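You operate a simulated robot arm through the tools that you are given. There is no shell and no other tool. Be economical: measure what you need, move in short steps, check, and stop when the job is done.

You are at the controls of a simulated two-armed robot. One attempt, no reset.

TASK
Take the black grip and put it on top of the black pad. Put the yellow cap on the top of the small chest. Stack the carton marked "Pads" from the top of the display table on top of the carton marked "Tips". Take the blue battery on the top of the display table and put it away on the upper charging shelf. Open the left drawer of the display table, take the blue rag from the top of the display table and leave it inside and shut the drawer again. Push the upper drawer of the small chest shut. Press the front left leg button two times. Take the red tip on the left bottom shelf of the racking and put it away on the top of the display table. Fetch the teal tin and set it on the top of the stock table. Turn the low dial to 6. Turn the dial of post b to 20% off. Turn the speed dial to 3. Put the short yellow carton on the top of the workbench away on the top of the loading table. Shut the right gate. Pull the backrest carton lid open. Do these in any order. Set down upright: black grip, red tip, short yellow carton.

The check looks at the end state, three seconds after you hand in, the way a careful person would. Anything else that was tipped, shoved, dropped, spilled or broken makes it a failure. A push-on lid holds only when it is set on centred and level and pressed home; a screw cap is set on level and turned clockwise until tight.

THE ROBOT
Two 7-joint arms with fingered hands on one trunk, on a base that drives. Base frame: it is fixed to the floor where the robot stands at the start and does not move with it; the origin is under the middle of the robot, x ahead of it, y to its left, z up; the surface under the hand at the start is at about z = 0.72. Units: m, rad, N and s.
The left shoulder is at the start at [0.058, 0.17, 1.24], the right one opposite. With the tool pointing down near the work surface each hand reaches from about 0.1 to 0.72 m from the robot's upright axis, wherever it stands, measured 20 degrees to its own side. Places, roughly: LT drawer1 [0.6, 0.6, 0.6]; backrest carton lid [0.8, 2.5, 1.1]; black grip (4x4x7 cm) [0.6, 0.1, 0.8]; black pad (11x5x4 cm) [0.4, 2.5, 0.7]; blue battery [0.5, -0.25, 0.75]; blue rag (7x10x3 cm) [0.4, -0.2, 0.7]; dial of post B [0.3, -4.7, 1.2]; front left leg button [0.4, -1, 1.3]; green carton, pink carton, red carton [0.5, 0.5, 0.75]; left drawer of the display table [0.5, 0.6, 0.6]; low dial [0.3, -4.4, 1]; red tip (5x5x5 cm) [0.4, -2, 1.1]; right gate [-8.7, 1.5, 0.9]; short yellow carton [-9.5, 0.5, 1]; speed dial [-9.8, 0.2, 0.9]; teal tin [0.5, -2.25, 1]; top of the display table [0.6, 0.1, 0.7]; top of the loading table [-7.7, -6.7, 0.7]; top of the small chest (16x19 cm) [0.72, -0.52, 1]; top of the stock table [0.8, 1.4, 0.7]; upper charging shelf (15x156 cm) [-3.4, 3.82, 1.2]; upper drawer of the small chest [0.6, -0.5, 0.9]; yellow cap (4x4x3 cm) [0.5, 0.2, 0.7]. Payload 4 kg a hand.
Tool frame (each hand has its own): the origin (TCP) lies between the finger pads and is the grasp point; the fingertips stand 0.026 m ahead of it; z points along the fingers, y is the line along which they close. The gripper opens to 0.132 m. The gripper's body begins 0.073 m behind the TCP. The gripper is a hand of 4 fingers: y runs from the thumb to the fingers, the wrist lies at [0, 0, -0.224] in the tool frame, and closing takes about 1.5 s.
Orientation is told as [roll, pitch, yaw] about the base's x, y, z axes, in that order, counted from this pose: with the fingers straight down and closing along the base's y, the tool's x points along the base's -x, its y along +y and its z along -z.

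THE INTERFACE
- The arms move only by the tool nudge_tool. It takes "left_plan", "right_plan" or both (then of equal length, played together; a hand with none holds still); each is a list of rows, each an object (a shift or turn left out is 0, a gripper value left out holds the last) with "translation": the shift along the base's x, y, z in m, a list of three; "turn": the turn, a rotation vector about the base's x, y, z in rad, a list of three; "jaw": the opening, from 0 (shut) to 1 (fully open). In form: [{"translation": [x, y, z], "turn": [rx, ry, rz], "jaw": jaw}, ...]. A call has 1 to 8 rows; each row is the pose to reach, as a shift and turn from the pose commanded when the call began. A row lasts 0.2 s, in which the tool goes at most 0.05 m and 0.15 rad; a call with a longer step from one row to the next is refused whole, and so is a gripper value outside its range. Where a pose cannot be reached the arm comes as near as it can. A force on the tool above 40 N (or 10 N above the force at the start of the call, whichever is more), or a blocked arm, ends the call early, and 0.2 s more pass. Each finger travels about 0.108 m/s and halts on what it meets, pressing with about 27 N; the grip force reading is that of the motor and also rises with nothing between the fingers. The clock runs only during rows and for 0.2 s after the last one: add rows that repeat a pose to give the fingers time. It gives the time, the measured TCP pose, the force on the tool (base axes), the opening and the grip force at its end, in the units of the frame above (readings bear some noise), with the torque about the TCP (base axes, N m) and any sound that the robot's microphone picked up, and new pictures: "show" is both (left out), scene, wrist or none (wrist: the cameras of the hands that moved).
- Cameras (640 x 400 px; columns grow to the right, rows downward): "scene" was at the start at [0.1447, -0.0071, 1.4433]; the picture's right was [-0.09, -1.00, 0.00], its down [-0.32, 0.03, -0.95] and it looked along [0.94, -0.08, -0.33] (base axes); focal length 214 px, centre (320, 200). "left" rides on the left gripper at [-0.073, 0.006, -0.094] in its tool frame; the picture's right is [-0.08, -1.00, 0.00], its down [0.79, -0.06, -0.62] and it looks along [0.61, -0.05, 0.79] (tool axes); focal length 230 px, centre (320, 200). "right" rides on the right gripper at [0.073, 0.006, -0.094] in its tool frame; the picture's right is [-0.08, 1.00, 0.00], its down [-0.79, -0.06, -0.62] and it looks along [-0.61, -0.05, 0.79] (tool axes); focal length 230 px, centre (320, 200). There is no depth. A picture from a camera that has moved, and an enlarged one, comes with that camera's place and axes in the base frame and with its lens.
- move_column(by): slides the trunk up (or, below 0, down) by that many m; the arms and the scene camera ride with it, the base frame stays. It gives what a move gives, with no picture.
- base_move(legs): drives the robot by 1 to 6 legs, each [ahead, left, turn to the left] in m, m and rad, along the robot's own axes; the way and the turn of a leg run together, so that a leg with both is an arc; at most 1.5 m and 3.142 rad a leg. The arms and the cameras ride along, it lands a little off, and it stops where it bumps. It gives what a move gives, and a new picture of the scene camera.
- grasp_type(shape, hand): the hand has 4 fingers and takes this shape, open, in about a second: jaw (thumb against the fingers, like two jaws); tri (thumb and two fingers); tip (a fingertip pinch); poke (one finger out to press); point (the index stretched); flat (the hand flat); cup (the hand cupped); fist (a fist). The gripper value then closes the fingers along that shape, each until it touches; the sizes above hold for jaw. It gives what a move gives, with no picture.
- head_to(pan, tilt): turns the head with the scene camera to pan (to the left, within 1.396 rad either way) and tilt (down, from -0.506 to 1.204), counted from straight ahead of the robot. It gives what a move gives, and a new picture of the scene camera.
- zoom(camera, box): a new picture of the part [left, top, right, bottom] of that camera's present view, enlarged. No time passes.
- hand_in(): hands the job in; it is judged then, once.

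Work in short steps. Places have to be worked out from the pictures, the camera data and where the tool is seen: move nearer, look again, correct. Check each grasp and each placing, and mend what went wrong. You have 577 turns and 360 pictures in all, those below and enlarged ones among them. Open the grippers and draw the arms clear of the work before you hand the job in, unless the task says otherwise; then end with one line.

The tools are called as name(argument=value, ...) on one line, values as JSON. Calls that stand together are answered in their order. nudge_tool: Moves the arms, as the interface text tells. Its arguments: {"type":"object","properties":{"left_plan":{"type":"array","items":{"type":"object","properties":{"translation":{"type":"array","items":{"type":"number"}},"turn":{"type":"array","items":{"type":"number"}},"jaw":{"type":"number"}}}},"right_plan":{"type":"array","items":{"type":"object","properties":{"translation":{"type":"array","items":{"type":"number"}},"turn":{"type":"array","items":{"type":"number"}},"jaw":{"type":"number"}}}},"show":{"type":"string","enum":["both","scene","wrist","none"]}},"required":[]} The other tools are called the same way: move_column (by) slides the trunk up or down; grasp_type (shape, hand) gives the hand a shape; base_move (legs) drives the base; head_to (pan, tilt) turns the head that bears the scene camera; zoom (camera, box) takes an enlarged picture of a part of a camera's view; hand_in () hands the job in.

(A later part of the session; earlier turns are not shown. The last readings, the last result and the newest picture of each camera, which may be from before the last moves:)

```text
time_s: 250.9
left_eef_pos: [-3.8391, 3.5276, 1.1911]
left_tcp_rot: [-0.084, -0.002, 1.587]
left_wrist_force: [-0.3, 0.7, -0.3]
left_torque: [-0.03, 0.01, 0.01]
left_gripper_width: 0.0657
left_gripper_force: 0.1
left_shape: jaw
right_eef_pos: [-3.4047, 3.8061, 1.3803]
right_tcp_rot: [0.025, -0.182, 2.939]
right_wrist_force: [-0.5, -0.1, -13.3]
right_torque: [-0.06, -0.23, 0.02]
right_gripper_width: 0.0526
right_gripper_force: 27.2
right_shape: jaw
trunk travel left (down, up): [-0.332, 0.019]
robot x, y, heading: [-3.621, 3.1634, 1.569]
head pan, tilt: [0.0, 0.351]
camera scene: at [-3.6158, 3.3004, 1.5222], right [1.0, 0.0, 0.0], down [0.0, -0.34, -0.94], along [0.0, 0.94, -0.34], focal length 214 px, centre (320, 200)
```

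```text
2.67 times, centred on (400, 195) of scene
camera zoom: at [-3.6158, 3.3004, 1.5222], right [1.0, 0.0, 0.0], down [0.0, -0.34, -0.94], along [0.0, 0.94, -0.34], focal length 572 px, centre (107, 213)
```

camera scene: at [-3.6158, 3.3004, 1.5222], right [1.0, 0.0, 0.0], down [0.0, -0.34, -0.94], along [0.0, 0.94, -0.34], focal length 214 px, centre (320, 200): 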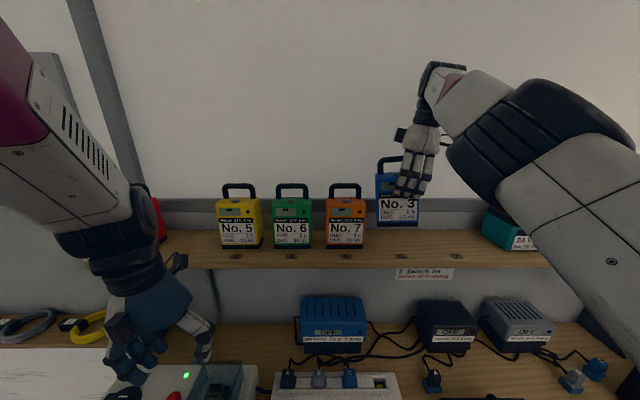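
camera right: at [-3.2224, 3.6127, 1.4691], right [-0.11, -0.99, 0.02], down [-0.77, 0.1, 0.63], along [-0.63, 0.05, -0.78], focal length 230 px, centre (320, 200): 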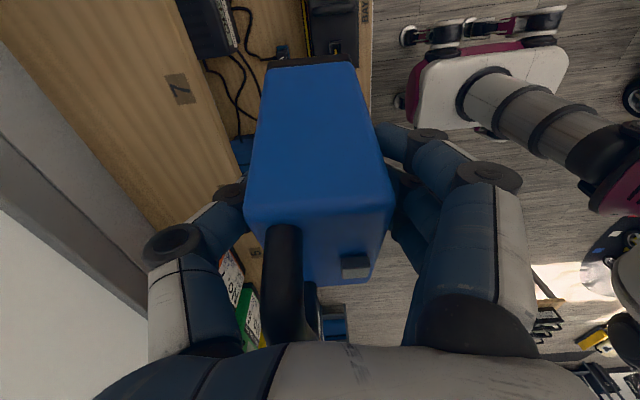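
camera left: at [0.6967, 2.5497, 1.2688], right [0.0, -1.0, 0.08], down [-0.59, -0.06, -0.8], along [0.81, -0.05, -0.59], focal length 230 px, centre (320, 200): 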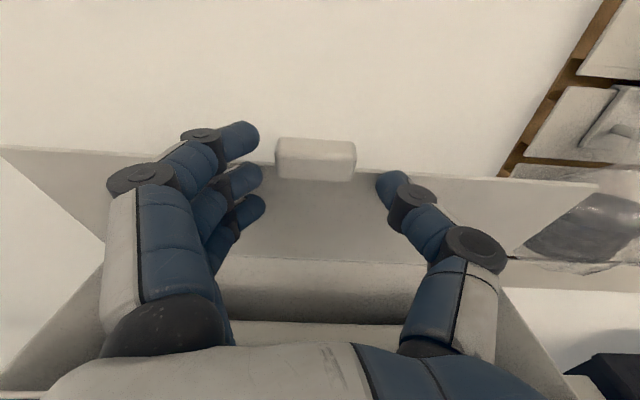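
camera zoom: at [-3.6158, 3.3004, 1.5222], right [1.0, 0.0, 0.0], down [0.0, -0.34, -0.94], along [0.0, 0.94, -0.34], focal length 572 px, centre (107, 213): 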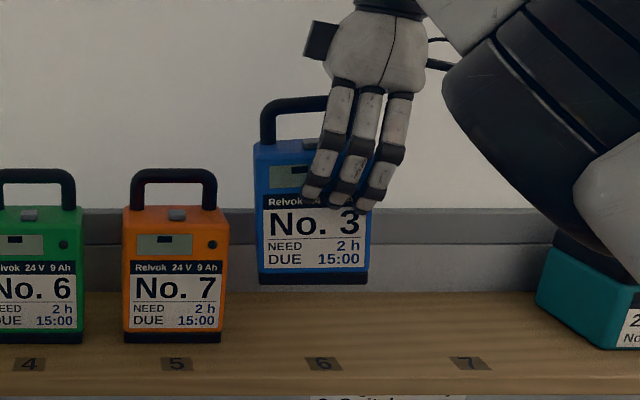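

Level and square over slot 6. Lower 6 cm.

nudge_tool(right_plan=[{"translation": [0, 0, -0.02]}, {"translation": [0, 0, -0.04]}, {"translation": [0, 0, -0.06]}], show="none")

zoom(camera="scene", box=[280, 120, 520, 270])

```text
time_s: 251.7
left_eef_pos: [-3.84, 3.5281, 1.1916]
left_tcp_rot: [-0.082, -0.001, 1.587]
left_wrist_force: [0.4, -0.7, -0.2]
left_torque: [0.0, 0.01, 0.01]
left_gripper_width: 0.0659
left_gripper_force: 0.1
left_shape: jaw
right_eef_pos: [-3.4041, 3.8069, 1.3201]
right_tcp_rot: [0.025, -0.184, 2.938]
right_wrist_force: [-0.5, 1.0, -12.3]
right_torque: [-0.05, -0.24, 0.01]
right_gripper_width: 0.0529
right_gripper_force: 27.2
right_shape: jaw
trunk travel left (down, up): [-0.332, 0.019]
robot x, y, heading: [-3.6175, 3.1633, 1.569]
head pan, tilt: [0.0, 0.351]
```

```text
2.67 times, centred on (400, 195) of scene
camera zoom: at [-3.6155, 3.3003, 1.5221], right [1.0, 0.0, 0.0], down [0.0, -0.34, -0.94], along [0.0, 0.94, -0.34], focal length 572 px, centre (107, 213)
```

zoom: 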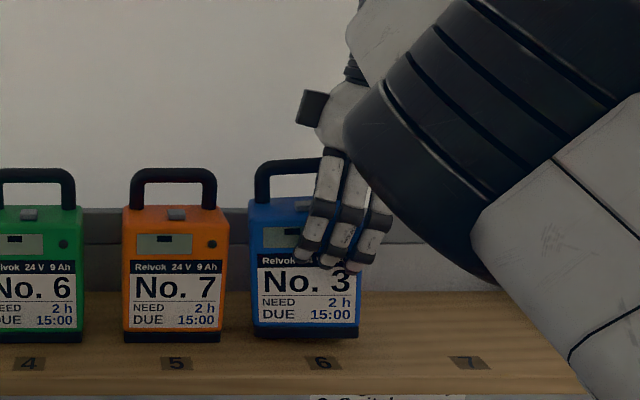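

Almost down. Continue gently until contact.

nudge_tool(right_plan=[{"translation": [0, 0, -0.008]}, {"translation": [0, 0, -0.016]}], show="none")

```text
time_s: 252.3
left_eef_pos: [-3.8391, 3.5273, 1.1917]
left_tcp_rot: [-0.083, -0.001, 1.587]
left_wrist_force: [0.3, 0.8, 0.5]
left_torque: [0.0, -0.01, 0.02]
left_gripper_width: 0.066
left_gripper_force: 0.1
left_shape: jaw
right_eef_pos: [-3.3965, 3.8061, 1.308]
right_tcp_rot: [0.022, -0.193, 2.927]
right_wrist_force: [2.9, -0.1, -3.9]
right_torque: [-0.11, 0.06, 0.01]
right_gripper_width: 0.0528
right_gripper_force: 27.0
right_shape: jaw
trunk travel left (down, up): [-0.332, 0.019]
robot x, y, heading: [-3.6139, 3.1633, 1.565]
head pan, tilt: [0.0, 0.351]
```

nudge_tool(right_plan=[{"translation": [0, 0, -0.006]}], show="scene")

zoom(camera="scene", box=[280, 120, 520, 270])

```text
time_s: 252.7
left_eef_pos: [-3.8401, 3.5259, 1.1919]
left_tcp_rot: [-0.082, -0.002, 1.585]
left_wrist_force: [0.5, -0.4, -0.6]
left_torque: [-0.01, -0.01, 0.0]
left_gripper_width: 0.0658
left_gripper_force: 0.0
left_shape: jaw
right_eef_pos: [-3.395, 3.8056, 1.3034]
right_tcp_rot: [0.016, -0.195, 2.922]
right_wrist_force: [1.7, 2.6, 15.5]
right_torque: [-0.11, 0.2, 0.05]
right_gripper_width: 0.0534
right_gripper_force: 26.6
right_shape: jaw
trunk travel left (down, up): [-0.332, 0.019]
robot x, y, heading: [-3.6192, 3.1623, 1.563]
head pan, tilt: [0.0, 0.351]
camera scene: at [-3.6166, 3.298, 1.5226], right [1.0, 0.0, 0.0], down [0.0, -0.34, -0.94], along [0.0, 0.94, -0.34], focal length 214 px, centre (320, 200)
```

scene: 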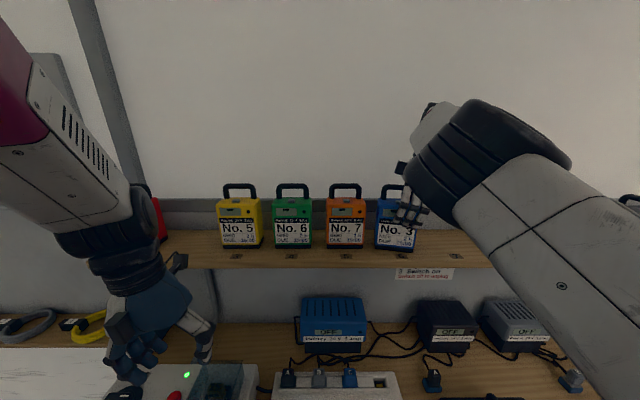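

```text
2.67 times, centred on (400, 195) of scene
camera zoom: at [-3.6166, 3.298, 1.5226], right [1.0, 0.0, 0.0], down [0.0, -0.34, -0.94], along [0.0, 0.94, -0.34], focal length 572 px, centre (107, 213)
```

zoom: 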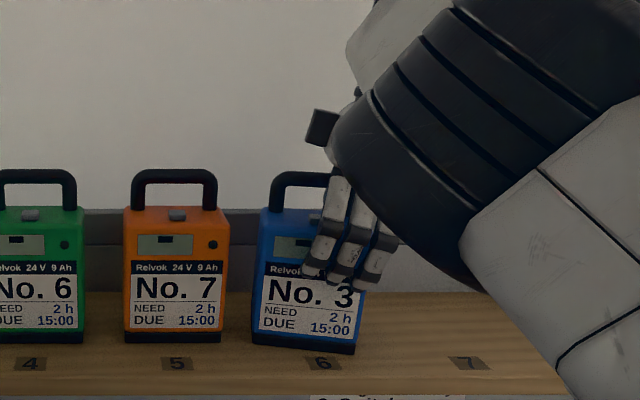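

In contact, slightly tilted by the hand; release gently so it settles flat.

nudge_tool(right_plan=[{"translation": [0, 0, 0.002], "jaw": 0.45}, {"translation": [0, 0, 0.002], "jaw": 0.52}, {"translation": [0, 0, 0.002], "jaw": 0.58}, {"translation": [0, 0, 0.002], "jaw": 0.62}], show="wrist")

zoom(camera="scene", box=[280, 120, 520, 270])

```text
time_s: 253.7
left_eef_pos: [-3.8382, 3.5263, 1.1917]
left_tcp_rot: [-0.085, -0.003, 1.586]
left_wrist_force: [-0.3, -0.2, 0.6]
left_torque: [-0.02, 0.03, 0.01]
left_gripper_width: 0.0658
left_gripper_force: 0.0
left_shape: jaw
right_eef_pos: [-3.3953, 3.8056, 1.2991]
right_tcp_rot: [0.024, -0.192, 2.921]
right_wrist_force: [-0.4, 0.0, 0.2]
right_torque: [0.01, 0.01, 0.0]
right_gripper_width: 0.0814
right_gripper_force: 0.1
right_shape: jaw
trunk travel left (down, up): [-0.332, 0.019]
robot x, y, heading: [-3.6208, 3.1638, 1.568]
head pan, tilt: [0.0, 0.351]
camera right: at [-3.3098, 3.7836, 1.3775], right [-0.29, -0.96, 0.04], down [-0.62, 0.22, 0.75], along [-0.73, 0.19, -0.66], focal length 230 px, centre (320, 200)
```

right: 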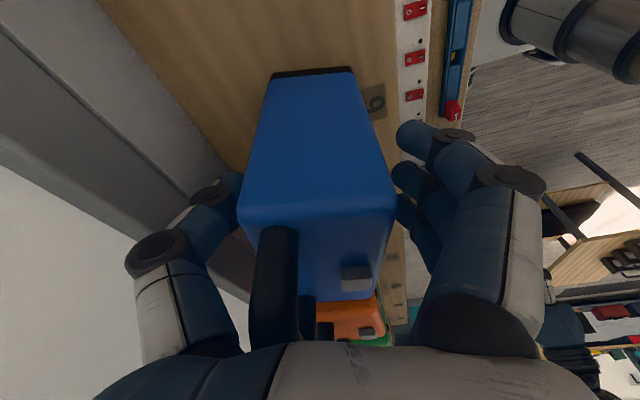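

```text
2.67 times, centred on (400, 195) of scene
camera zoom: at [-3.616, 3.2995, 1.5222], right [1.0, 0.0, 0.0], down [0.0, -0.34, -0.94], along [0.0, 0.94, -0.34], focal length 572 px, centre (107, 213)
```

zoom: 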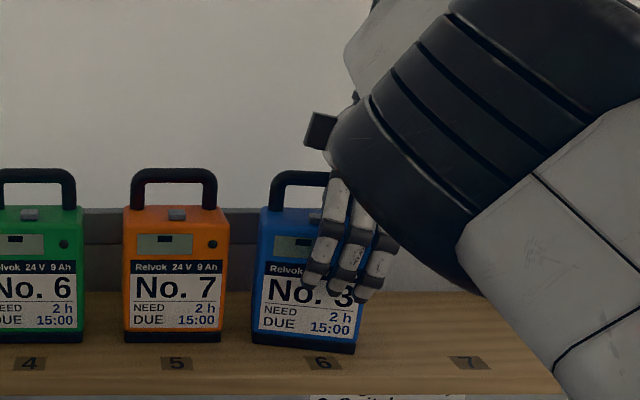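

Battery stands on the shelf. Raise the hand straight up.

nudge_tool(right_plan=[{"translation": [0.004, 0, 0.02], "jaw": 0.66}, {"translation": [0.008, 0, 0.045]}, {"translation": [0.013, 0, 0.075]}, {"translation": [0.02, 0, 0.11]}, {"translation": [0.02, -0.02, 0.14]}, {"translation": [0.02, -0.06, 0.16]}], show="scene")

zoom(camera="scene", box=[280, 120, 520, 270])

```text
time_s: 255.1
left_eef_pos: [-3.8405, 3.5251, 1.1913]
left_tcp_rot: [-0.085, -0.003, 1.587]
left_wrist_force: [-0.4, 0.4, 1.1]
left_torque: [0.03, -0.02, 0.0]
left_gripper_width: 0.0658
left_gripper_force: 0.1
left_shape: jaw
right_eef_pos: [-3.3866, 3.7436, 1.4614]
right_tcp_rot: [0.024, -0.183, 2.939]
right_wrist_force: [1.1, -0.6, 0.2]
right_torque: [0.0, 0.02, 0.01]
right_gripper_width: 0.0866
right_gripper_force: 0.1
right_shape: jaw
trunk travel left (down, up): [-0.332, 0.019]
robot x, y, heading: [-3.617, 3.1646, 1.569]
head pan, tilt: [0.0, 0.351]
camera scene: at [-3.6172, 3.2972, 1.5225], right [1.0, 0.0, 0.0], down [0.0, -0.34, -0.94], along [0.0, 0.94, -0.34], focal length 214 px, centre (320, 200)
```

scene: 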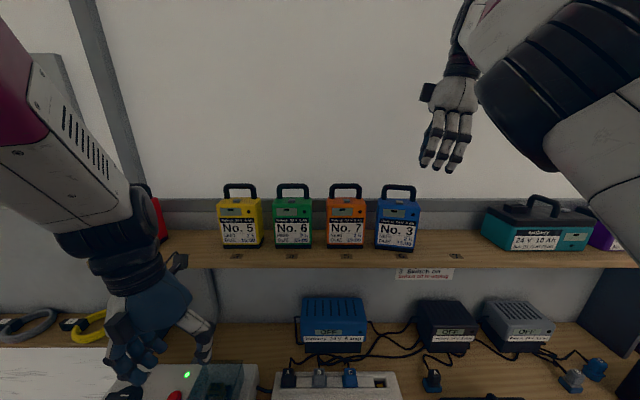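

```text
2.67 times, centred on (400, 195) of scene
camera zoom: at [-3.6172, 3.2972, 1.5225], right [1.0, 0.0, 0.0], down [0.0, -0.34, -0.94], along [0.0, 0.94, -0.34], focal length 572 px, centre (107, 213)
```

zoom: 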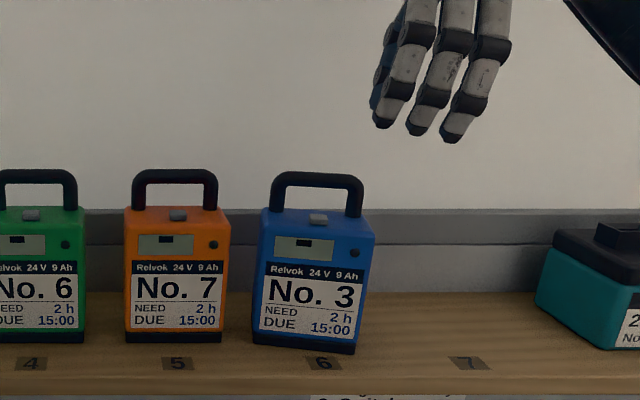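

Battery is placed. Back off, fold arms a little, and turn toward −x to look for the route.

base_move(legs=[[-0.5, 0, 0]])

move_column(by=-0.08)

base_move(legs=[[0, 0, 1.57]])

head_to(pan=0.0, tilt=0.2)

```text
time_s: 258.1
left_eef_pos: [-3.8411, 3.0282, 1.191]
left_tcp_rot: [-0.083, -0.002, 1.592]
left_wrist_force: [-0.5, -0.1, -0.4]
left_torque: [0.03, 0.04, 0.01]
left_gripper_width: 0.0659
left_gripper_force: 0.1
left_shape: jaw
right_eef_pos: [-3.3882, 3.2502, 1.4613]
right_tcp_rot: [0.023, -0.184, 2.942]
right_wrist_force: [-0.3, -0.7, -0.1]
right_torque: [-0.02, 0.0, 0.02]
right_gripper_width: 0.0869
right_gripper_force: 0.1
right_shape: jaw
trunk travel left (down, up): [-0.332, 0.019]
robot x, y, heading: [-3.622, 2.6721, 1.573]
head pan, tilt: [0.0, 0.351]
camera scene: at [-3.6174, 2.8022, 1.5222], right [1.0, 0.0, 0.0], down [0.0, -0.34, -0.94], along [0.0, 0.94, -0.34], focal length 214 px, centre (320, 200)
```

scene: 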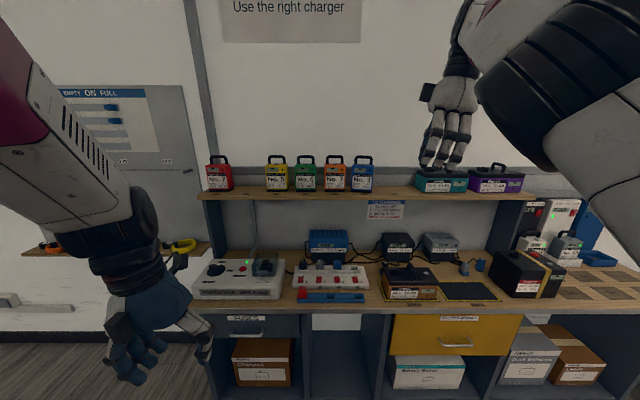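

```text
time_s: 259.2
left_eef_pos: [-3.8412, 3.0283, 1.1131]
left_tcp_rot: [-0.095, -0.004, 1.591]
left_wrist_force: [-0.2, -0.9, 0.2]
left_torque: [0.05, 0.01, 0.0]
left_gripper_width: 0.0658
left_gripper_force: 0.1
left_shape: jaw
right_eef_pos: [-3.3875, 3.2492, 1.3821]
right_tcp_rot: [0.024, -0.183, 2.944]
right_wrist_force: [0.0, 0.3, 0.0]
right_torque: [0.01, 0.02, -0.02]
right_gripper_width: 0.0866
right_gripper_force: 0.1
right_shape: jaw
trunk travel left (down, up): [-0.252, 0.099]
robot x, y, heading: [-3.6188, 2.6703, 1.571]
head pan, tilt: [0.0, 0.351]
```

```text
time_s: 263.5
left_eef_pos: [-3.9772, 2.4427, 1.111]
left_tcp_rot: [-0.093, -0.003, -3.11]
left_wrist_force: [0.5, -0.1, 0.2]
left_torque: [0.0, -0.02, -0.01]
left_gripper_width: 0.0656
left_gripper_force: 0.0
left_shape: jaw
right_eef_pos: [-4.2022, 2.8928, 1.3811]
right_tcp_rot: [0.025, -0.182, -1.761]
right_wrist_force: [0.5, 0.2, 0.7]
right_torque: [-0.03, -0.02, 0.01]
right_gripper_width: 0.0866
right_gripper_force: 0.1
right_shape: jaw
trunk travel left (down, up): [-0.252, 0.099]
robot x, y, heading: [-3.6164, 2.668, -3.13]
head pan, tilt: [0.0, 0.351]
camera scene: at [-3.7611, 2.6678, 1.4414], right [-0.01, 1.0, 0.0], down [0.34, 0.0, -0.94], along [-0.94, -0.01, -0.34], focal length 214 px, centre (320, 200)
```

scene: 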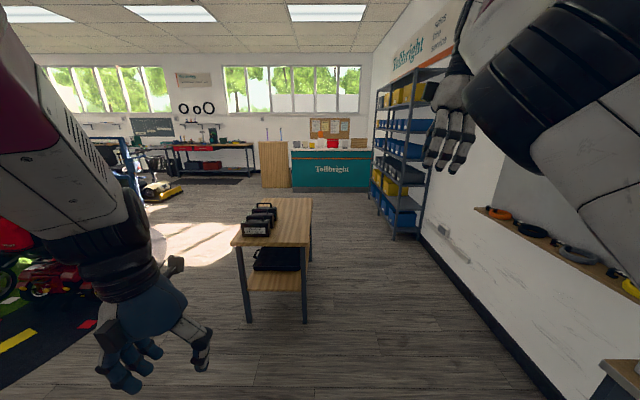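

```text
time_s: 264.2
left_eef_pos: [-3.9774, 2.443, 1.1129]
left_tcp_rot: [-0.095, -0.003, -3.111]
left_wrist_force: [-0.8, 0.4, -0.1]
left_torque: [-0.01, 0.0, -0.04]
left_gripper_width: 0.0657
left_gripper_force: 0.1
left_shape: jaw
right_eef_pos: [-4.2027, 2.8946, 1.3801]
right_tcp_rot: [0.022, -0.184, -1.761]
right_wrist_force: [-0.1, -0.5, 0.5]
right_torque: [-0.02, -0.02, 0.02]
right_gripper_width: 0.0866
right_gripper_force: 0.1
right_shape: jaw
trunk travel left (down, up): [-0.252, 0.099]
robot x, y, heading: [-3.6171, 2.6651, -3.131]
head pan, tilt: [0.0, 0.201]
camera scene: at [-3.7612, 2.6679, 1.4554], right [-0.01, 1.0, 0.0], down [0.2, 0.0, -0.98], along [-0.98, -0.01, -0.2], focal length 214 px, centre (320, 200)
```

scene: 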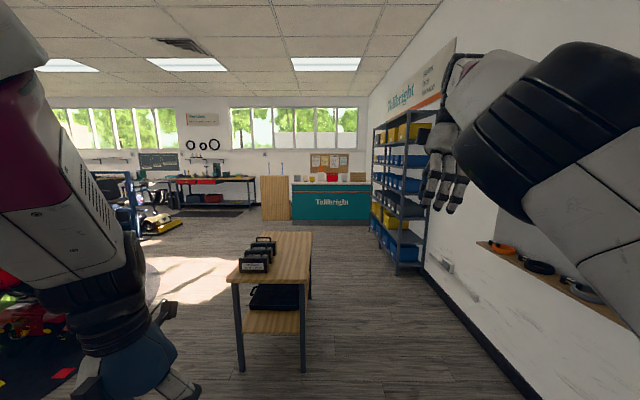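

A wooden table lies ahead (x −5…−6, y 2.15–2.6). Go right of it at y≈3.05, then forward.

base_move(legs=[[0, -0.38, -0.01], [1.4, 0, 0], [1.3, 0, 0]])

```text
time_s: 280.8
left_eef_pos: [-6.6706, 2.8083, 1.1114]
left_tcp_rot: [-0.096, -0.002, -3.101]
left_wrist_force: [-0.2, -0.1, 0.8]
left_torque: [0.02, 0.03, 0.03]
left_gripper_width: 0.0659
left_gripper_force: 0.1
left_shape: jaw
right_eef_pos: [-6.8997, 3.2579, 1.3796]
right_tcp_rot: [0.021, -0.186, -1.753]
right_wrist_force: [-1.0, -0.2, -0.4]
right_torque: [-0.03, 0.03, -0.02]
right_gripper_width: 0.0868
right_gripper_force: 0.1
right_shape: jaw
trunk travel left (down, up): [-0.252, 0.099]
robot x, y, heading: [-6.3163, 3.0341, -3.125]
head pan, tilt: [0.0, 0.201]
camera scene: at [-6.4558, 3.0349, 1.4554], right [-0.02, 1.0, 0.0], down [0.2, 0.0, -0.98], along [-0.98, -0.02, -0.2], focal length 214 px, centre (320, 200)
```

scene: 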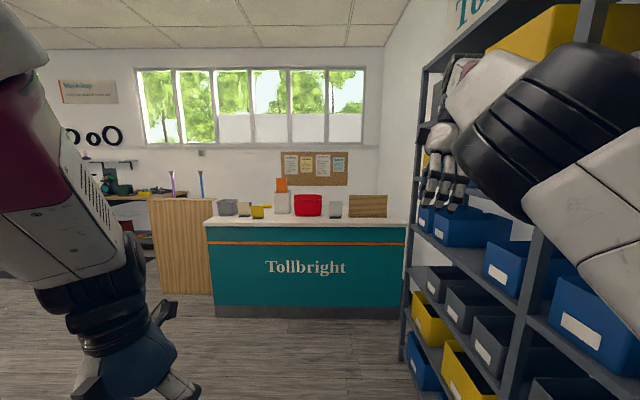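

Move left in front of the gate and look.

base_move(legs=[[0, 1.3, -0.015]])

zoom(camera="scene", box=[120, 120, 440, 320])

```text
time_s: 292.5
left_eef_pos: [-6.66, 1.5087, 1.1129]
left_tcp_rot: [-0.099, -0.002, -3.116]
left_wrist_force: [-0.5, 0.1, 0.3]
left_torque: [-0.04, 0.0, 0.04]
left_gripper_width: 0.0655
left_gripper_force: 0.0
left_shape: jaw
right_eef_pos: [-6.8825, 1.96, 1.3808]
right_tcp_rot: [0.022, -0.183, -1.766]
right_wrist_force: [-0.1, 0.1, 0.6]
right_torque: [0.0, -0.01, -0.02]
right_gripper_width: 0.0866
right_gripper_force: 0.2
right_shape: jaw
trunk travel left (down, up): [-0.252, 0.099]
robot x, y, heading: [-6.2991, 1.732, -3.14]
head pan, tilt: [0.0, 0.201]
camera scene: at [-6.4426, 1.7319, 1.4554], right [0.0, 1.0, 0.0], down [0.2, 0.0, -0.98], along [-0.98, 0.0, -0.2], focal length 214 px, centre (320, 200)
```

scene: 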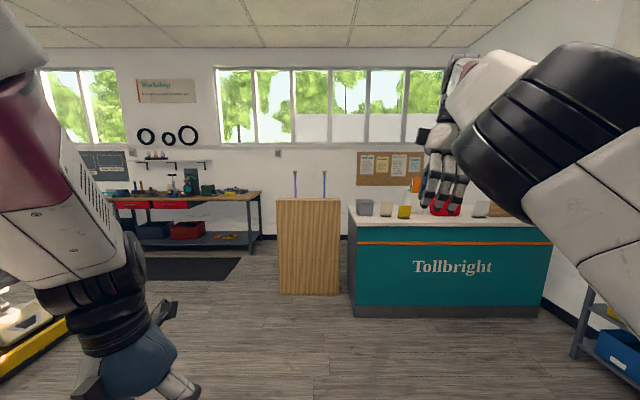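

```text
2.00 times, centred on (280, 220) of scene
camera zoom: at [-6.4426, 1.7319, 1.4554], right [0.0, 1.0, 0.0], down [0.2, 0.0, -0.98], along [-0.98, 0.0, -0.2], focal length 429 px, centre (400, 160)
```

zoom: 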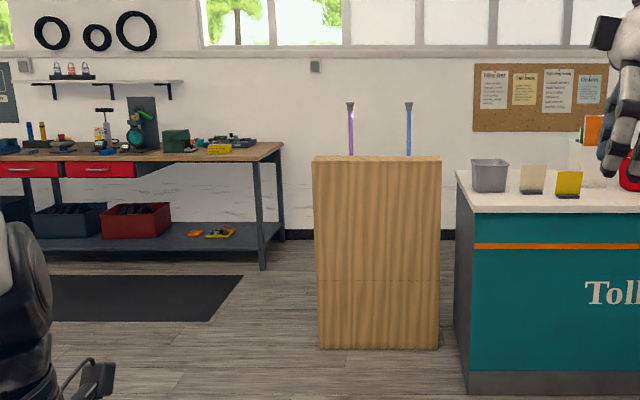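

The "gate" panel stands at x≈−8.5, y 1.29–1.94. Drive closer on its left side to see behind it.

base_move(legs=[[0.3, 0.9, 0], [1.3, 0, 0]])

head_to(pan=-0.7, tilt=0.35)

```text
time_s: 306.8
left_eef_pos: [-8.2703, 0.6011, 1.1111]
left_tcp_rot: [-0.098, -0.002, -3.103]
left_wrist_force: [-0.5, 0.3, -0.4]
left_torque: [0.0, 0.02, -0.02]
left_gripper_width: 0.0657
left_gripper_force: 0.0
left_shape: jaw
right_eef_pos: [-8.4993, 1.0504, 1.3803]
right_tcp_rot: [0.022, -0.184, -1.752]
right_wrist_force: [-1.3, 0.0, 0.1]
right_torque: [0.03, 0.03, 0.02]
right_gripper_width: 0.0866
right_gripper_force: 0.0
right_shape: jaw
trunk travel left (down, up): [-0.252, 0.099]
robot x, y, heading: [-7.9144, 0.8316, -3.122]
head pan, tilt: [0.0, 0.201]
camera scene: at [-8.0567, 0.8285, 1.4554], right [-0.02, 1.0, 0.0], down [0.2, 0.0, -0.98], along [-0.98, -0.02, -0.2], focal length 214 px, centre (320, 200)
```

scene: 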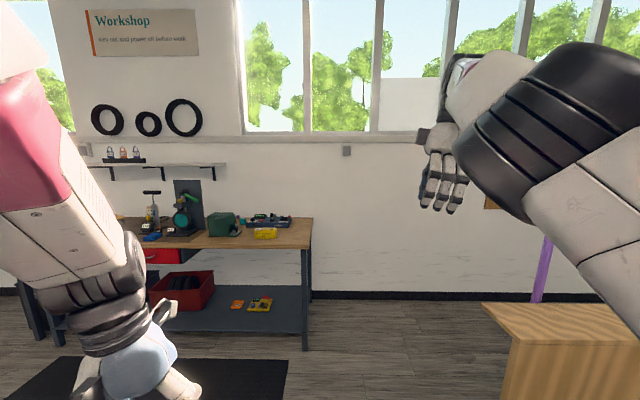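

```text
time_s: 307.9
left_eef_pos: [-8.2709, 0.6016, 1.1122]
left_tcp_rot: [-0.098, -0.003, -3.102]
left_wrist_force: [-0.7, -0.1, -0.4]
left_torque: [0.0, 0.0, -0.02]
left_gripper_width: 0.0659
left_gripper_force: 0.0
left_shape: jaw
right_eef_pos: [-8.499, 1.0514, 1.3809]
right_tcp_rot: [0.023, -0.185, -1.752]
right_wrist_force: [0.1, 0.4, 0.3]
right_torque: [-0.01, -0.02, -0.03]
right_gripper_width: 0.087
right_gripper_force: 0.0
right_shape: jaw
trunk travel left (down, up): [-0.252, 0.099]
robot x, y, heading: [-7.9088, 0.8294, -3.12]
head pan, tilt: [-0.7, 0.351]
camera scene: at [-8.0357, 0.8887, 1.4414], right [0.63, 0.78, 0.0], down [0.27, -0.22, -0.94], along [-0.73, 0.59, -0.34], focal length 214 px, centre (320, 200)
```

scene: 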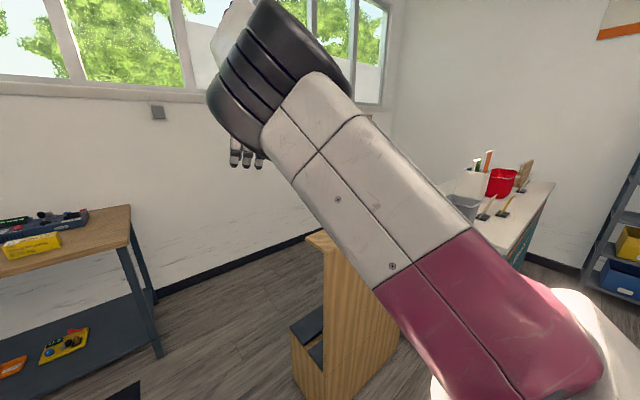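

It is a stand open at the back. First straighten the right hand and tuck it.

nudge_tool(right_plan=[{"translation": [0.02, 0, -0.04], "turn": [0.09, 0, 0]}, {"translation": [0.03, 0, -0.08], "turn": [0.185, 0, 0]}, {"translation": [0.03, -0.0, -0.12], "turn": [0.185, 0, 0]}, {"translation": [0.03, 0.0, -0.16], "turn": [0.185, 0, 0]}], show="none")

nudge_tool(right_plan=[{"turn": [0, 0, -0.14]}, {"turn": [0, 0, -0.28]}, {"turn": [0, 0, -0.42]}, {"turn": [0, 0, -0.56]}, {"turn": [0, 0, -0.7]}, {"turn": [0, 0, -0.84]}, {"turn": [0, 0, -0.98]}, {"turn": [0, 0, -1.12]}], show="none")

nudge_tool(right_plan=[{"turn": [0, 0, -0.14]}, {"turn": [0, 0, -0.26]}], show="none")

```text
time_s: 308.9
left_eef_pos: [-8.2706, 0.6014, 1.1114]
left_tcp_rot: [-0.098, -0.004, -3.101]
left_wrist_force: [0.4, 0.9, 0.4]
left_torque: [-0.03, 0.01, -0.02]
left_gripper_width: 0.0658
left_gripper_force: 0.0
left_shape: jaw
right_eef_pos: [-8.4699, 1.0695, 1.2168]
right_tcp_rot: [0.008, -0.054, -1.792]
right_wrist_force: [0.4, -0.3, 0.4]
right_torque: [0.01, -0.01, -0.02]
right_gripper_width: 0.087
right_gripper_force: 0.1
right_shape: jaw
trunk travel left (down, up): [-0.252, 0.099]
robot x, y, heading: [-7.9097, 0.8322, -3.128]
head pan, tilt: [-0.7, 0.351]
```

```text
time_s: 310.7
left_eef_pos: [-8.2699, 0.6016, 1.1118]
left_tcp_rot: [-0.098, -0.003, -3.102]
left_wrist_force: [0.0, 0.0, -0.5]
left_torque: [0.0, 0.0, -0.01]
left_gripper_width: 0.0659
left_gripper_force: 0.0
left_shape: jaw
right_eef_pos: [-8.4708, 1.0674, 1.2221]
right_tcp_rot: [0.049, -0.018, -2.908]
right_wrist_force: [0.4, 0.5, 0.0]
right_torque: [0.02, 0.0, 0.01]
right_gripper_width: 0.0869
right_gripper_force: 0.0
right_shape: jaw
trunk travel left (down, up): [-0.252, 0.099]
robot x, y, heading: [-7.9102, 0.8274, -3.125]
head pan, tilt: [-0.7, 0.351]
```

```text
time_s: 311.3
left_eef_pos: [-8.2713, 0.6021, 1.1115]
left_tcp_rot: [-0.098, -0.003, -3.103]
left_wrist_force: [-0.4, -0.4, -0.3]
left_torque: [-0.01, 0.01, -0.03]
left_gripper_width: 0.0659
left_gripper_force: 0.0
left_shape: jaw
right_eef_pos: [-8.4708, 1.0685, 1.2221]
right_tcp_rot: [0.047, 0.0, 3.113]
right_wrist_force: [0.1, 0.1, -0.9]
right_torque: [0.0, 0.01, 0.0]
right_gripper_width: 0.0869
right_gripper_force: 0.1
right_shape: jaw
trunk travel left (down, up): [-0.252, 0.099]
robot x, y, heading: [-7.914, 0.8275, -3.126]
head pan, tilt: [-0.7, 0.351]
```

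Now drive to the workbench.

base_move(legs=[[0, 0.42, -0.015], [0.75, 0, 0]])

head_to(pan=0.0, tilt=0.6)

```text
time_s: 319.2
left_eef_pos: [-9.0088, 0.1684, 1.1106]
left_tcp_rot: [-0.097, -0.001, -3.096]
left_wrist_force: [-0.4, 0.9, 0.8]
left_torque: [-0.01, -0.03, 0.0]
left_gripper_width: 0.0657
left_gripper_force: 0.0
left_shape: jaw
right_eef_pos: [-9.2108, 0.6342, 1.2203]
right_tcp_rot: [0.049, 0.0, 3.12]
right_wrist_force: [-0.2, 0.2, -0.5]
right_torque: [-0.02, 0.01, -0.02]
right_gripper_width: 0.087
right_gripper_force: 0.1
right_shape: jaw
trunk travel left (down, up): [-0.252, 0.099]
robot x, y, heading: [-8.6547, 0.4005, -3.119]
head pan, tilt: [-0.7, 0.351]
camera scene: at [-8.7762, 0.4565, 1.4414], right [0.63, 0.78, 0.0], down [0.27, -0.22, -0.94], along [-0.73, 0.59, -0.34], focal length 214 px, centre (320, 200)
```

scene: 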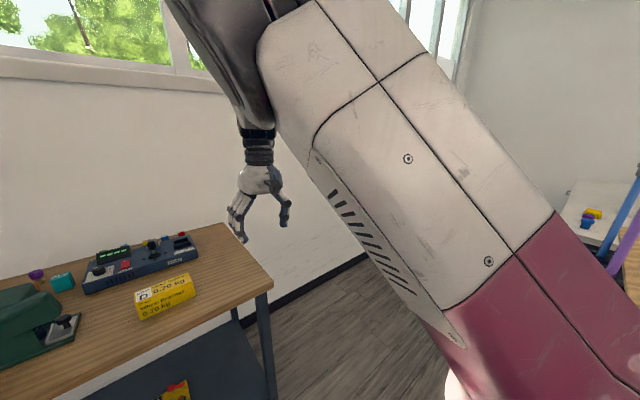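

```text
time_s: 320.2
left_eef_pos: [-9.0101, 0.168, 1.1106]
left_tcp_rot: [-0.098, -0.004, -3.096]
left_wrist_force: [0.2, 1.0, 0.3]
left_torque: [0.02, 0.0, 0.01]
left_gripper_width: 0.0659
left_gripper_force: 0.1
left_shape: jaw
right_eef_pos: [-9.2114, 0.6357, 1.2203]
right_tcp_rot: [0.055, 0.002, 3.113]
right_wrist_force: [0.0, 0.4, -0.5]
right_torque: [0.04, -0.01, 0.0]
right_gripper_width: 0.0872
right_gripper_force: 0.0
right_shape: jaw
trunk travel left (down, up): [-0.252, 0.099]
robot x, y, heading: [-8.6566, 0.3946, -3.121]
head pan, tilt: [0.0, 0.6]
camera scene: at [-8.7916, 0.3963, 1.4187], right [-0.02, 1.0, 0.0], down [0.56, 0.01, -0.83], along [-0.83, -0.02, -0.56], focal length 214 px, centre (320, 200)
```

scene: 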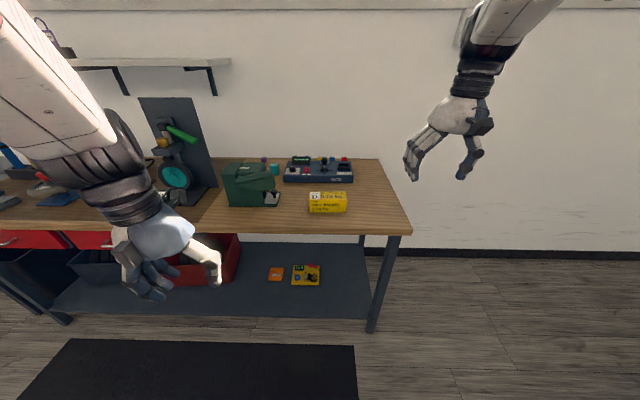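

zoom(camera="scene", box=[130, 80, 420, 250])

zoom(camera="scene", box=[260, 140, 380, 220])

```text
2.21 times, centred on (275, 165) of scene
camera zoom: at [-8.7916, 0.3963, 1.4187], right [-0.02, 1.0, 0.0], down [0.56, 0.01, -0.83], along [-0.83, -0.02, -0.56], focal length 473 px, centre (419, 277)
```

zoom: 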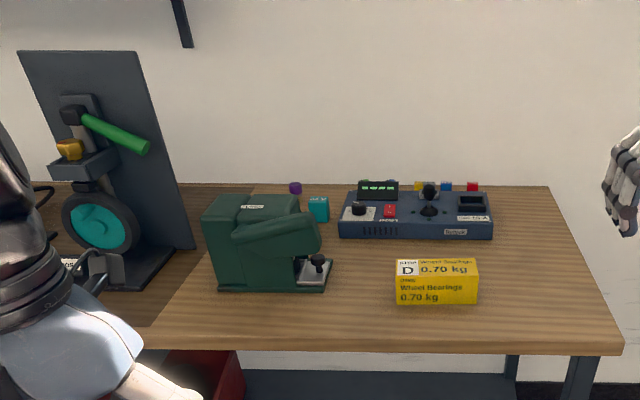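

```text
5.00 times, centred on (320, 180) of scene
camera zoom: at [-8.7916, 0.3963, 1.4187], right [-0.02, 1.0, 0.0], down [0.56, 0.01, -0.83], along [-0.83, -0.02, -0.56], focal length 1072 px, centre (320, 300)
```

zoom: 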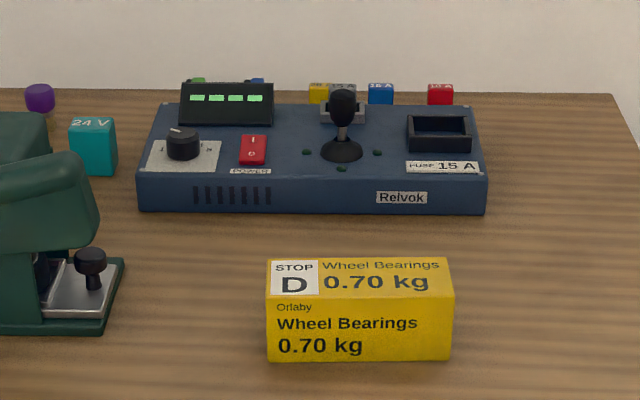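

zoom(camera="scene", box=[285, 155, 315, 178])

```text
16.00 times, centred on (300, 166) of scene
camera zoom: at [-8.7916, 0.3963, 1.4187], right [-0.02, 1.0, 0.0], down [0.56, 0.01, -0.83], along [-0.83, -0.02, -0.56], focal length 3432 px, centre (640, 736)
```

zoom: 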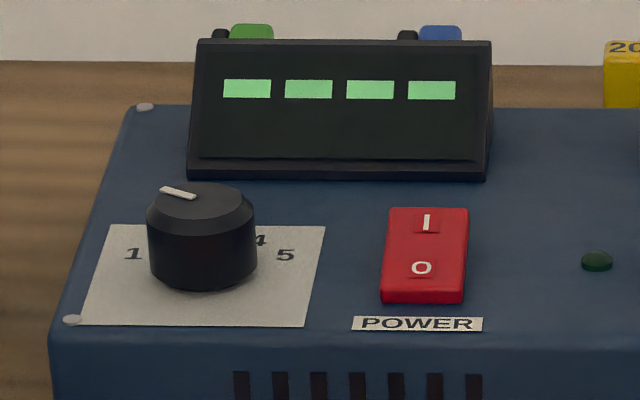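

Dial: pointer now left-ish; 3 is straight away. I'll use the left hand in "tip" shape. Raise the left hand and drive closer.

nudge_tool(left_plan=[{"translation": [-0.03, 0, 0.04], "turn": [-0.05, 0, 0], "jaw": 0.5}, {"translation": [-0.06, 0, 0.08], "turn": [-0.098, 0, -0.02]}], show="none")

grasp_type(hand="left", shape="tip")

base_move(legs=[[0.45, 0.0, -0.02]])

```text
time_s: 320.8
left_eef_pos: [-9.0715, 0.1656, 1.1945]
left_tcp_rot: [-0.074, -0.015, -3.103]
left_wrist_force: [0.4, 0.5, -0.3]
left_torque: [0.03, -0.01, 0.04]
left_gripper_width: 0.0659
left_gripper_force: 0.0
left_shape: jaw
right_eef_pos: [-9.2098, 0.6363, 1.2213]
right_tcp_rot: [0.056, 0.001, 3.116]
right_wrist_force: [-0.5, 0.0, 0.3]
right_torque: [0.03, 0.02, 0.02]
right_gripper_width: 0.0869
right_gripper_force: 0.1
right_shape: jaw
trunk travel left (down, up): [-0.252, 0.099]
robot x, y, heading: [-8.6551, 0.3952, -3.12]
head pan, tilt: [0.0, 0.6]
```

```text
time_s: 321.7
left_eef_pos: [-9.0715, 0.1636, 1.1903]
left_tcp_rot: [-0.076, -0.005, -3.1]
left_wrist_force: [0.3, -0.2, 0.8]
left_torque: [0.02, 0.0, 0.01]
left_gripper_width: 0.1321
left_gripper_force: 0.0
left_shape: tip
right_eef_pos: [-9.2106, 0.6355, 1.2205]
right_tcp_rot: [0.056, 0.001, 3.115]
right_wrist_force: [-0.5, -0.1, 0.1]
right_torque: [-0.01, -0.02, 0.0]
right_gripper_width: 0.0869
right_gripper_force: 0.1
right_shape: jaw
trunk travel left (down, up): [-0.252, 0.099]
robot x, y, heading: [-8.6524, 0.3961, -3.124]
head pan, tilt: [0.0, 0.6]
```

```text
time_s: 324.4
left_eef_pos: [-9.5272, 0.167, 1.1915]
left_tcp_rot: [-0.075, -0.006, -3.121]
left_wrist_force: [0.1, -0.7, 0.1]
left_torque: [-0.01, -0.03, 0.0]
left_gripper_width: 0.1319
left_gripper_force: 0.2
left_shape: tip
right_eef_pos: [-9.6567, 0.6416, 1.2201]
right_tcp_rot: [0.058, 0.002, 3.094]
right_wrist_force: [-1.8, 0.0, 0.7]
right_torque: [0.03, 0.02, 0.02]
right_gripper_width: 0.0869
right_gripper_force: 0.1
right_shape: jaw
trunk travel left (down, up): [-0.252, 0.099]
robot x, y, heading: [-9.1049, 0.3934, -3.142]
head pan, tilt: [0.0, 0.6]
camera scene: at [-9.2429, 0.3934, 1.4186], right [0.0, 1.0, 0.0], down [0.57, 0.0, -0.82], along [-0.82, 0.0, -0.57], focal length 214 px, centre (320, 200)
```

scene: 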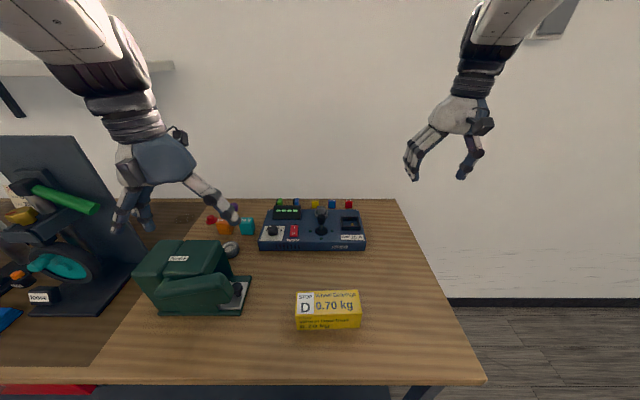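

zoom(camera="scene", box=[250, 190, 330, 250])

zoom(camera="left", box=[0, 0, 640, 400])

```text
6.67 times, centred on (290, 220) of scene
camera zoom: at [-9.2429, 0.3934, 1.4186], right [0.0, 1.0, 0.0], down [0.57, 0.0, -0.82], along [-0.82, 0.0, -0.57], focal length 1430 px, centre (520, 67)
```

zoom: 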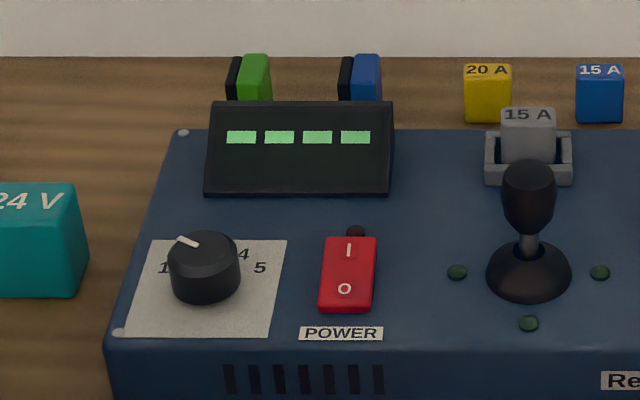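

```text
1.00 times, centred on (320, 200) of left (not enlarged: the box is as wide or as high as the picture)
camera zoom: at [-9.5984, 0.1527, 1.2852], right [-0.1, 0.99, 0.08], down [0.79, 0.03, 0.61], along [0.61, 0.12, -0.79], focal length 230 px, centre (320, 200)
```

zoom: 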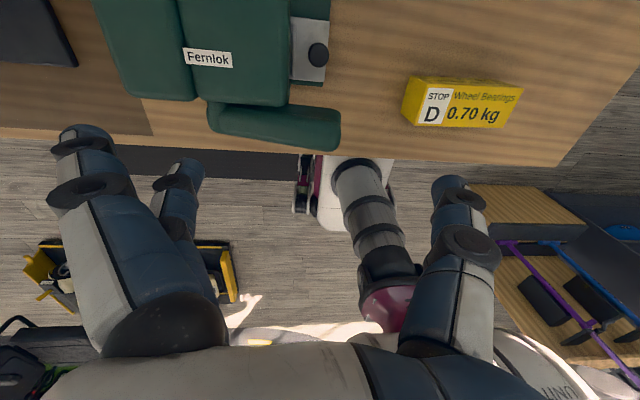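

Dial top ≈ (−9.733, 0.247, 0.974). Preview where the fingertips meet in "tip" shape by closing to 0.3.

nudge_tool(left_plan=[{"jaw": 0.6, "turn": [-0.074, 0, 0]}, {"jaw": 0.35, "turn": [-0.074, 0, 0]}, {"jaw": 0.35, "turn": [-0.074, 0, 0]}, {"jaw": 0.35, "turn": [-0.074, 0, 0]}], show="wrist")

```text
time_s: 325.4
left_eef_pos: [-9.5269, 0.1642, 1.1931]
left_tcp_rot: [-0.073, -0.006, -3.105]
left_wrist_force: [-0.7, 0.6, -0.3]
left_torque: [0.0, 0.01, -0.01]
left_gripper_width: 0.0467
left_gripper_force: 0.0
left_shape: tip
right_eef_pos: [-9.6565, 0.6416, 1.2204]
right_tcp_rot: [0.058, 0.002, 3.095]
right_wrist_force: [1.1, -0.7, 0.8]
right_torque: [0.02, 0.0, -0.02]
right_gripper_width: 0.0871
right_gripper_force: 0.1
right_shape: jaw
trunk travel left (down, up): [-0.252, 0.099]
robot x, y, heading: [-9.1064, 0.3898, -3.139]
head pan, tilt: [0.0, 0.6]
camera left: at [-9.5981, 0.1492, 1.2862], right [-0.11, 0.99, 0.07], down [0.79, 0.04, 0.61], along [0.61, 0.13, -0.79], focal length 230 px, centre (320, 200)
```

left: 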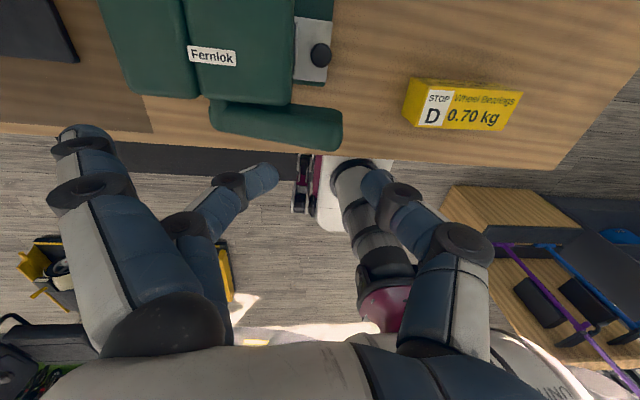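

I'll use the normal jaw grip. Switch back and move above the dial with +30° yaw.

grasp_type(hand="left", shape="jaw")

nudge_tool(left_plan=[{"translation": [-0.04, 0.015, 0], "turn": [0, 0, 0.1], "jaw": 0.5}, {"translation": [-0.08, 0.03, 0], "turn": [0, 0, 0.2]}, {"translation": [-0.12, 0.045, -0.01], "turn": [0, 0, 0.3]}, {"translation": [-0.16, 0.06, -0.02], "turn": [0, 0, 0.4]}, {"translation": [-0.19, 0.075, -0.04], "turn": [0, 0, 0.5]}, {"translation": [-0.206, 0.083, -0.08], "turn": [0, 0, 0.5]}], show="both")

```text
time_s: 326.4
left_eef_pos: [-9.5263, 0.1648, 1.1923]
left_tcp_rot: [-0.072, -0.005, -3.105]
left_wrist_force: [0.2, 0.3, -0.8]
left_torque: [0.02, 0.01, -0.02]
left_gripper_width: 0.1319
left_gripper_force: 0.0
left_shape: jaw
right_eef_pos: [-9.657, 0.6418, 1.2208]
right_tcp_rot: [0.058, -0.001, 3.094]
right_wrist_force: [-0.3, 1.1, -0.1]
right_torque: [-0.01, 0.02, 0.01]
right_gripper_width: 0.0868
right_gripper_force: 0.1
right_shape: jaw
trunk travel left (down, up): [-0.252, 0.099]
robot x, y, heading: [-9.0991, 0.3964, -3.145]
head pan, tilt: [0.0, 0.6]
```

```text
time_s: 327.8
left_eef_pos: [-9.7382, 0.2383, 1.1183]
left_tcp_rot: [-0.032, -0.002, -2.589]
left_wrist_force: [0.5, 0.0, 0.4]
left_torque: [-0.04, -0.05, 0.0]
left_gripper_width: 0.0667
left_gripper_force: 0.0
left_shape: jaw
right_eef_pos: [-9.6567, 0.6419, 1.2202]
right_tcp_rot: [0.057, 0.003, 3.095]
right_wrist_force: [-0.3, -0.1, 0.6]
right_torque: [-0.04, 0.01, -0.02]
right_gripper_width: 0.0866
right_gripper_force: 0.0
right_shape: jaw
trunk travel left (down, up): [-0.252, 0.099]
robot x, y, heading: [-9.1045, 0.394, -3.14]
head pan, tilt: [0.0, 0.6]
camera scene: at [-9.2436, 0.3934, 1.4184], right [0.0, 1.0, 0.0], down [0.57, 0.0, -0.82], along [-0.82, 0.0, -0.57], focal length 214 px, centre (320, 200)
camera left: at [-9.7949, 0.192, 1.2131], right [-0.59, 0.81, 0.03], down [0.65, 0.45, 0.62], along [0.48, 0.38, -0.79], focal length 230 px, centre (320, 200)
```

scene: 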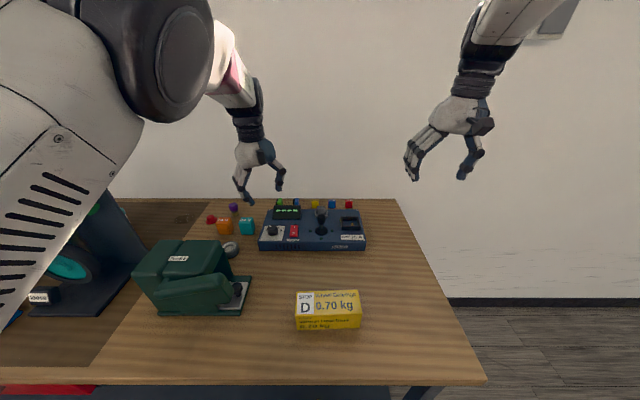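
left: 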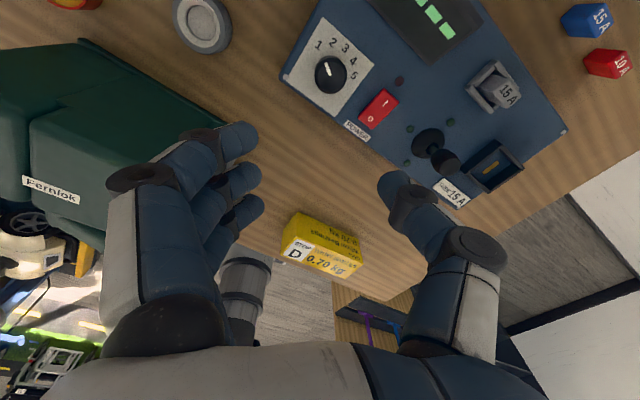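

zoom(camera="left", box=[270, 20, 400, 130])

```text
3.64 times, centred on (335, 75) of left
camera zoom: at [-9.7949, 0.192, 1.2131], right [-0.59, 0.81, 0.03], down [0.65, 0.45, 0.62], along [0.48, 0.38, -0.79], focal length 837 px, centre (266, 654)
```

zoom: 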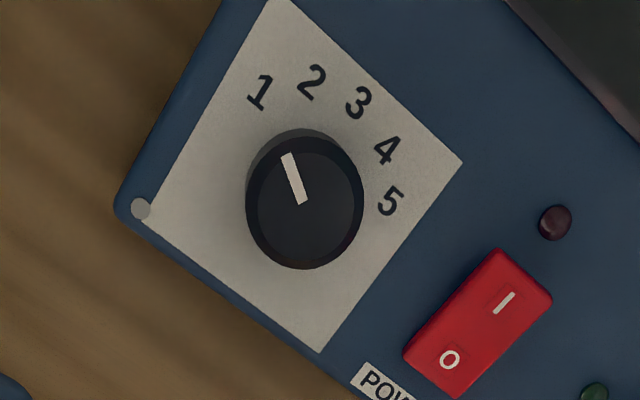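

Pointer sits at about "1"; 3 needs ≈ 55–60° clockwise. Dial at (−9.772, 0.235). Move above and lower to z≈1.0.

nudge_tool(left_plan=[{"translation": [-0.02, -0.002, -0.03], "turn": [-0.03, 0, 0]}, {"translation": [-0.034, -0.003, -0.07], "turn": [-0.03, 0, 0]}, {"translation": [-0.034, -0.003, -0.1], "turn": [-0.03, 0, 0]}], show="wrist")

```text
time_s: 328.6
left_eef_pos: [-9.7672, 0.2429, 1.0118]
left_tcp_rot: [0.02, -0.025, -2.612]
left_wrist_force: [0.7, 0.2, 0.2]
left_torque: [-0.01, -0.01, -0.02]
left_gripper_width: 0.0667
left_gripper_force: 0.1
left_shape: jaw
right_eef_pos: [-9.6565, 0.6415, 1.2215]
right_tcp_rot: [0.057, 0.001, 3.094]
right_wrist_force: [-0.5, -0.5, 0.0]
right_torque: [0.03, -0.02, 0.04]
right_gripper_width: 0.0868
right_gripper_force: 0.0
right_shape: jaw
trunk travel left (down, up): [-0.252, 0.099]
robot x, y, heading: [-9.105, 0.3927, -3.142]
head pan, tilt: [0.0, 0.6]
camera left: at [-9.8264, 0.2037, 1.108], right [-0.57, 0.82, -0.02], down [0.65, 0.47, 0.6], along [0.5, 0.33, -0.8], focal length 230 px, centre (320, 200)
```

left: 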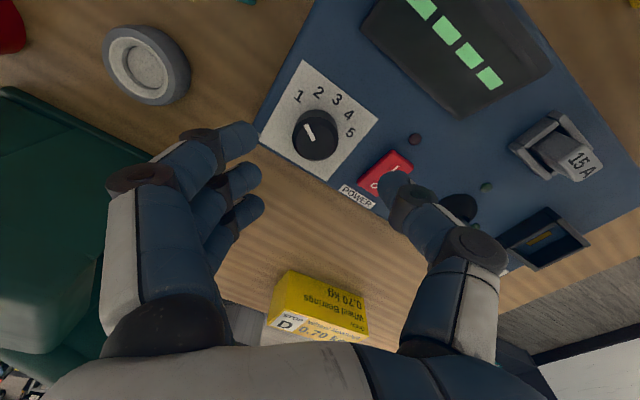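

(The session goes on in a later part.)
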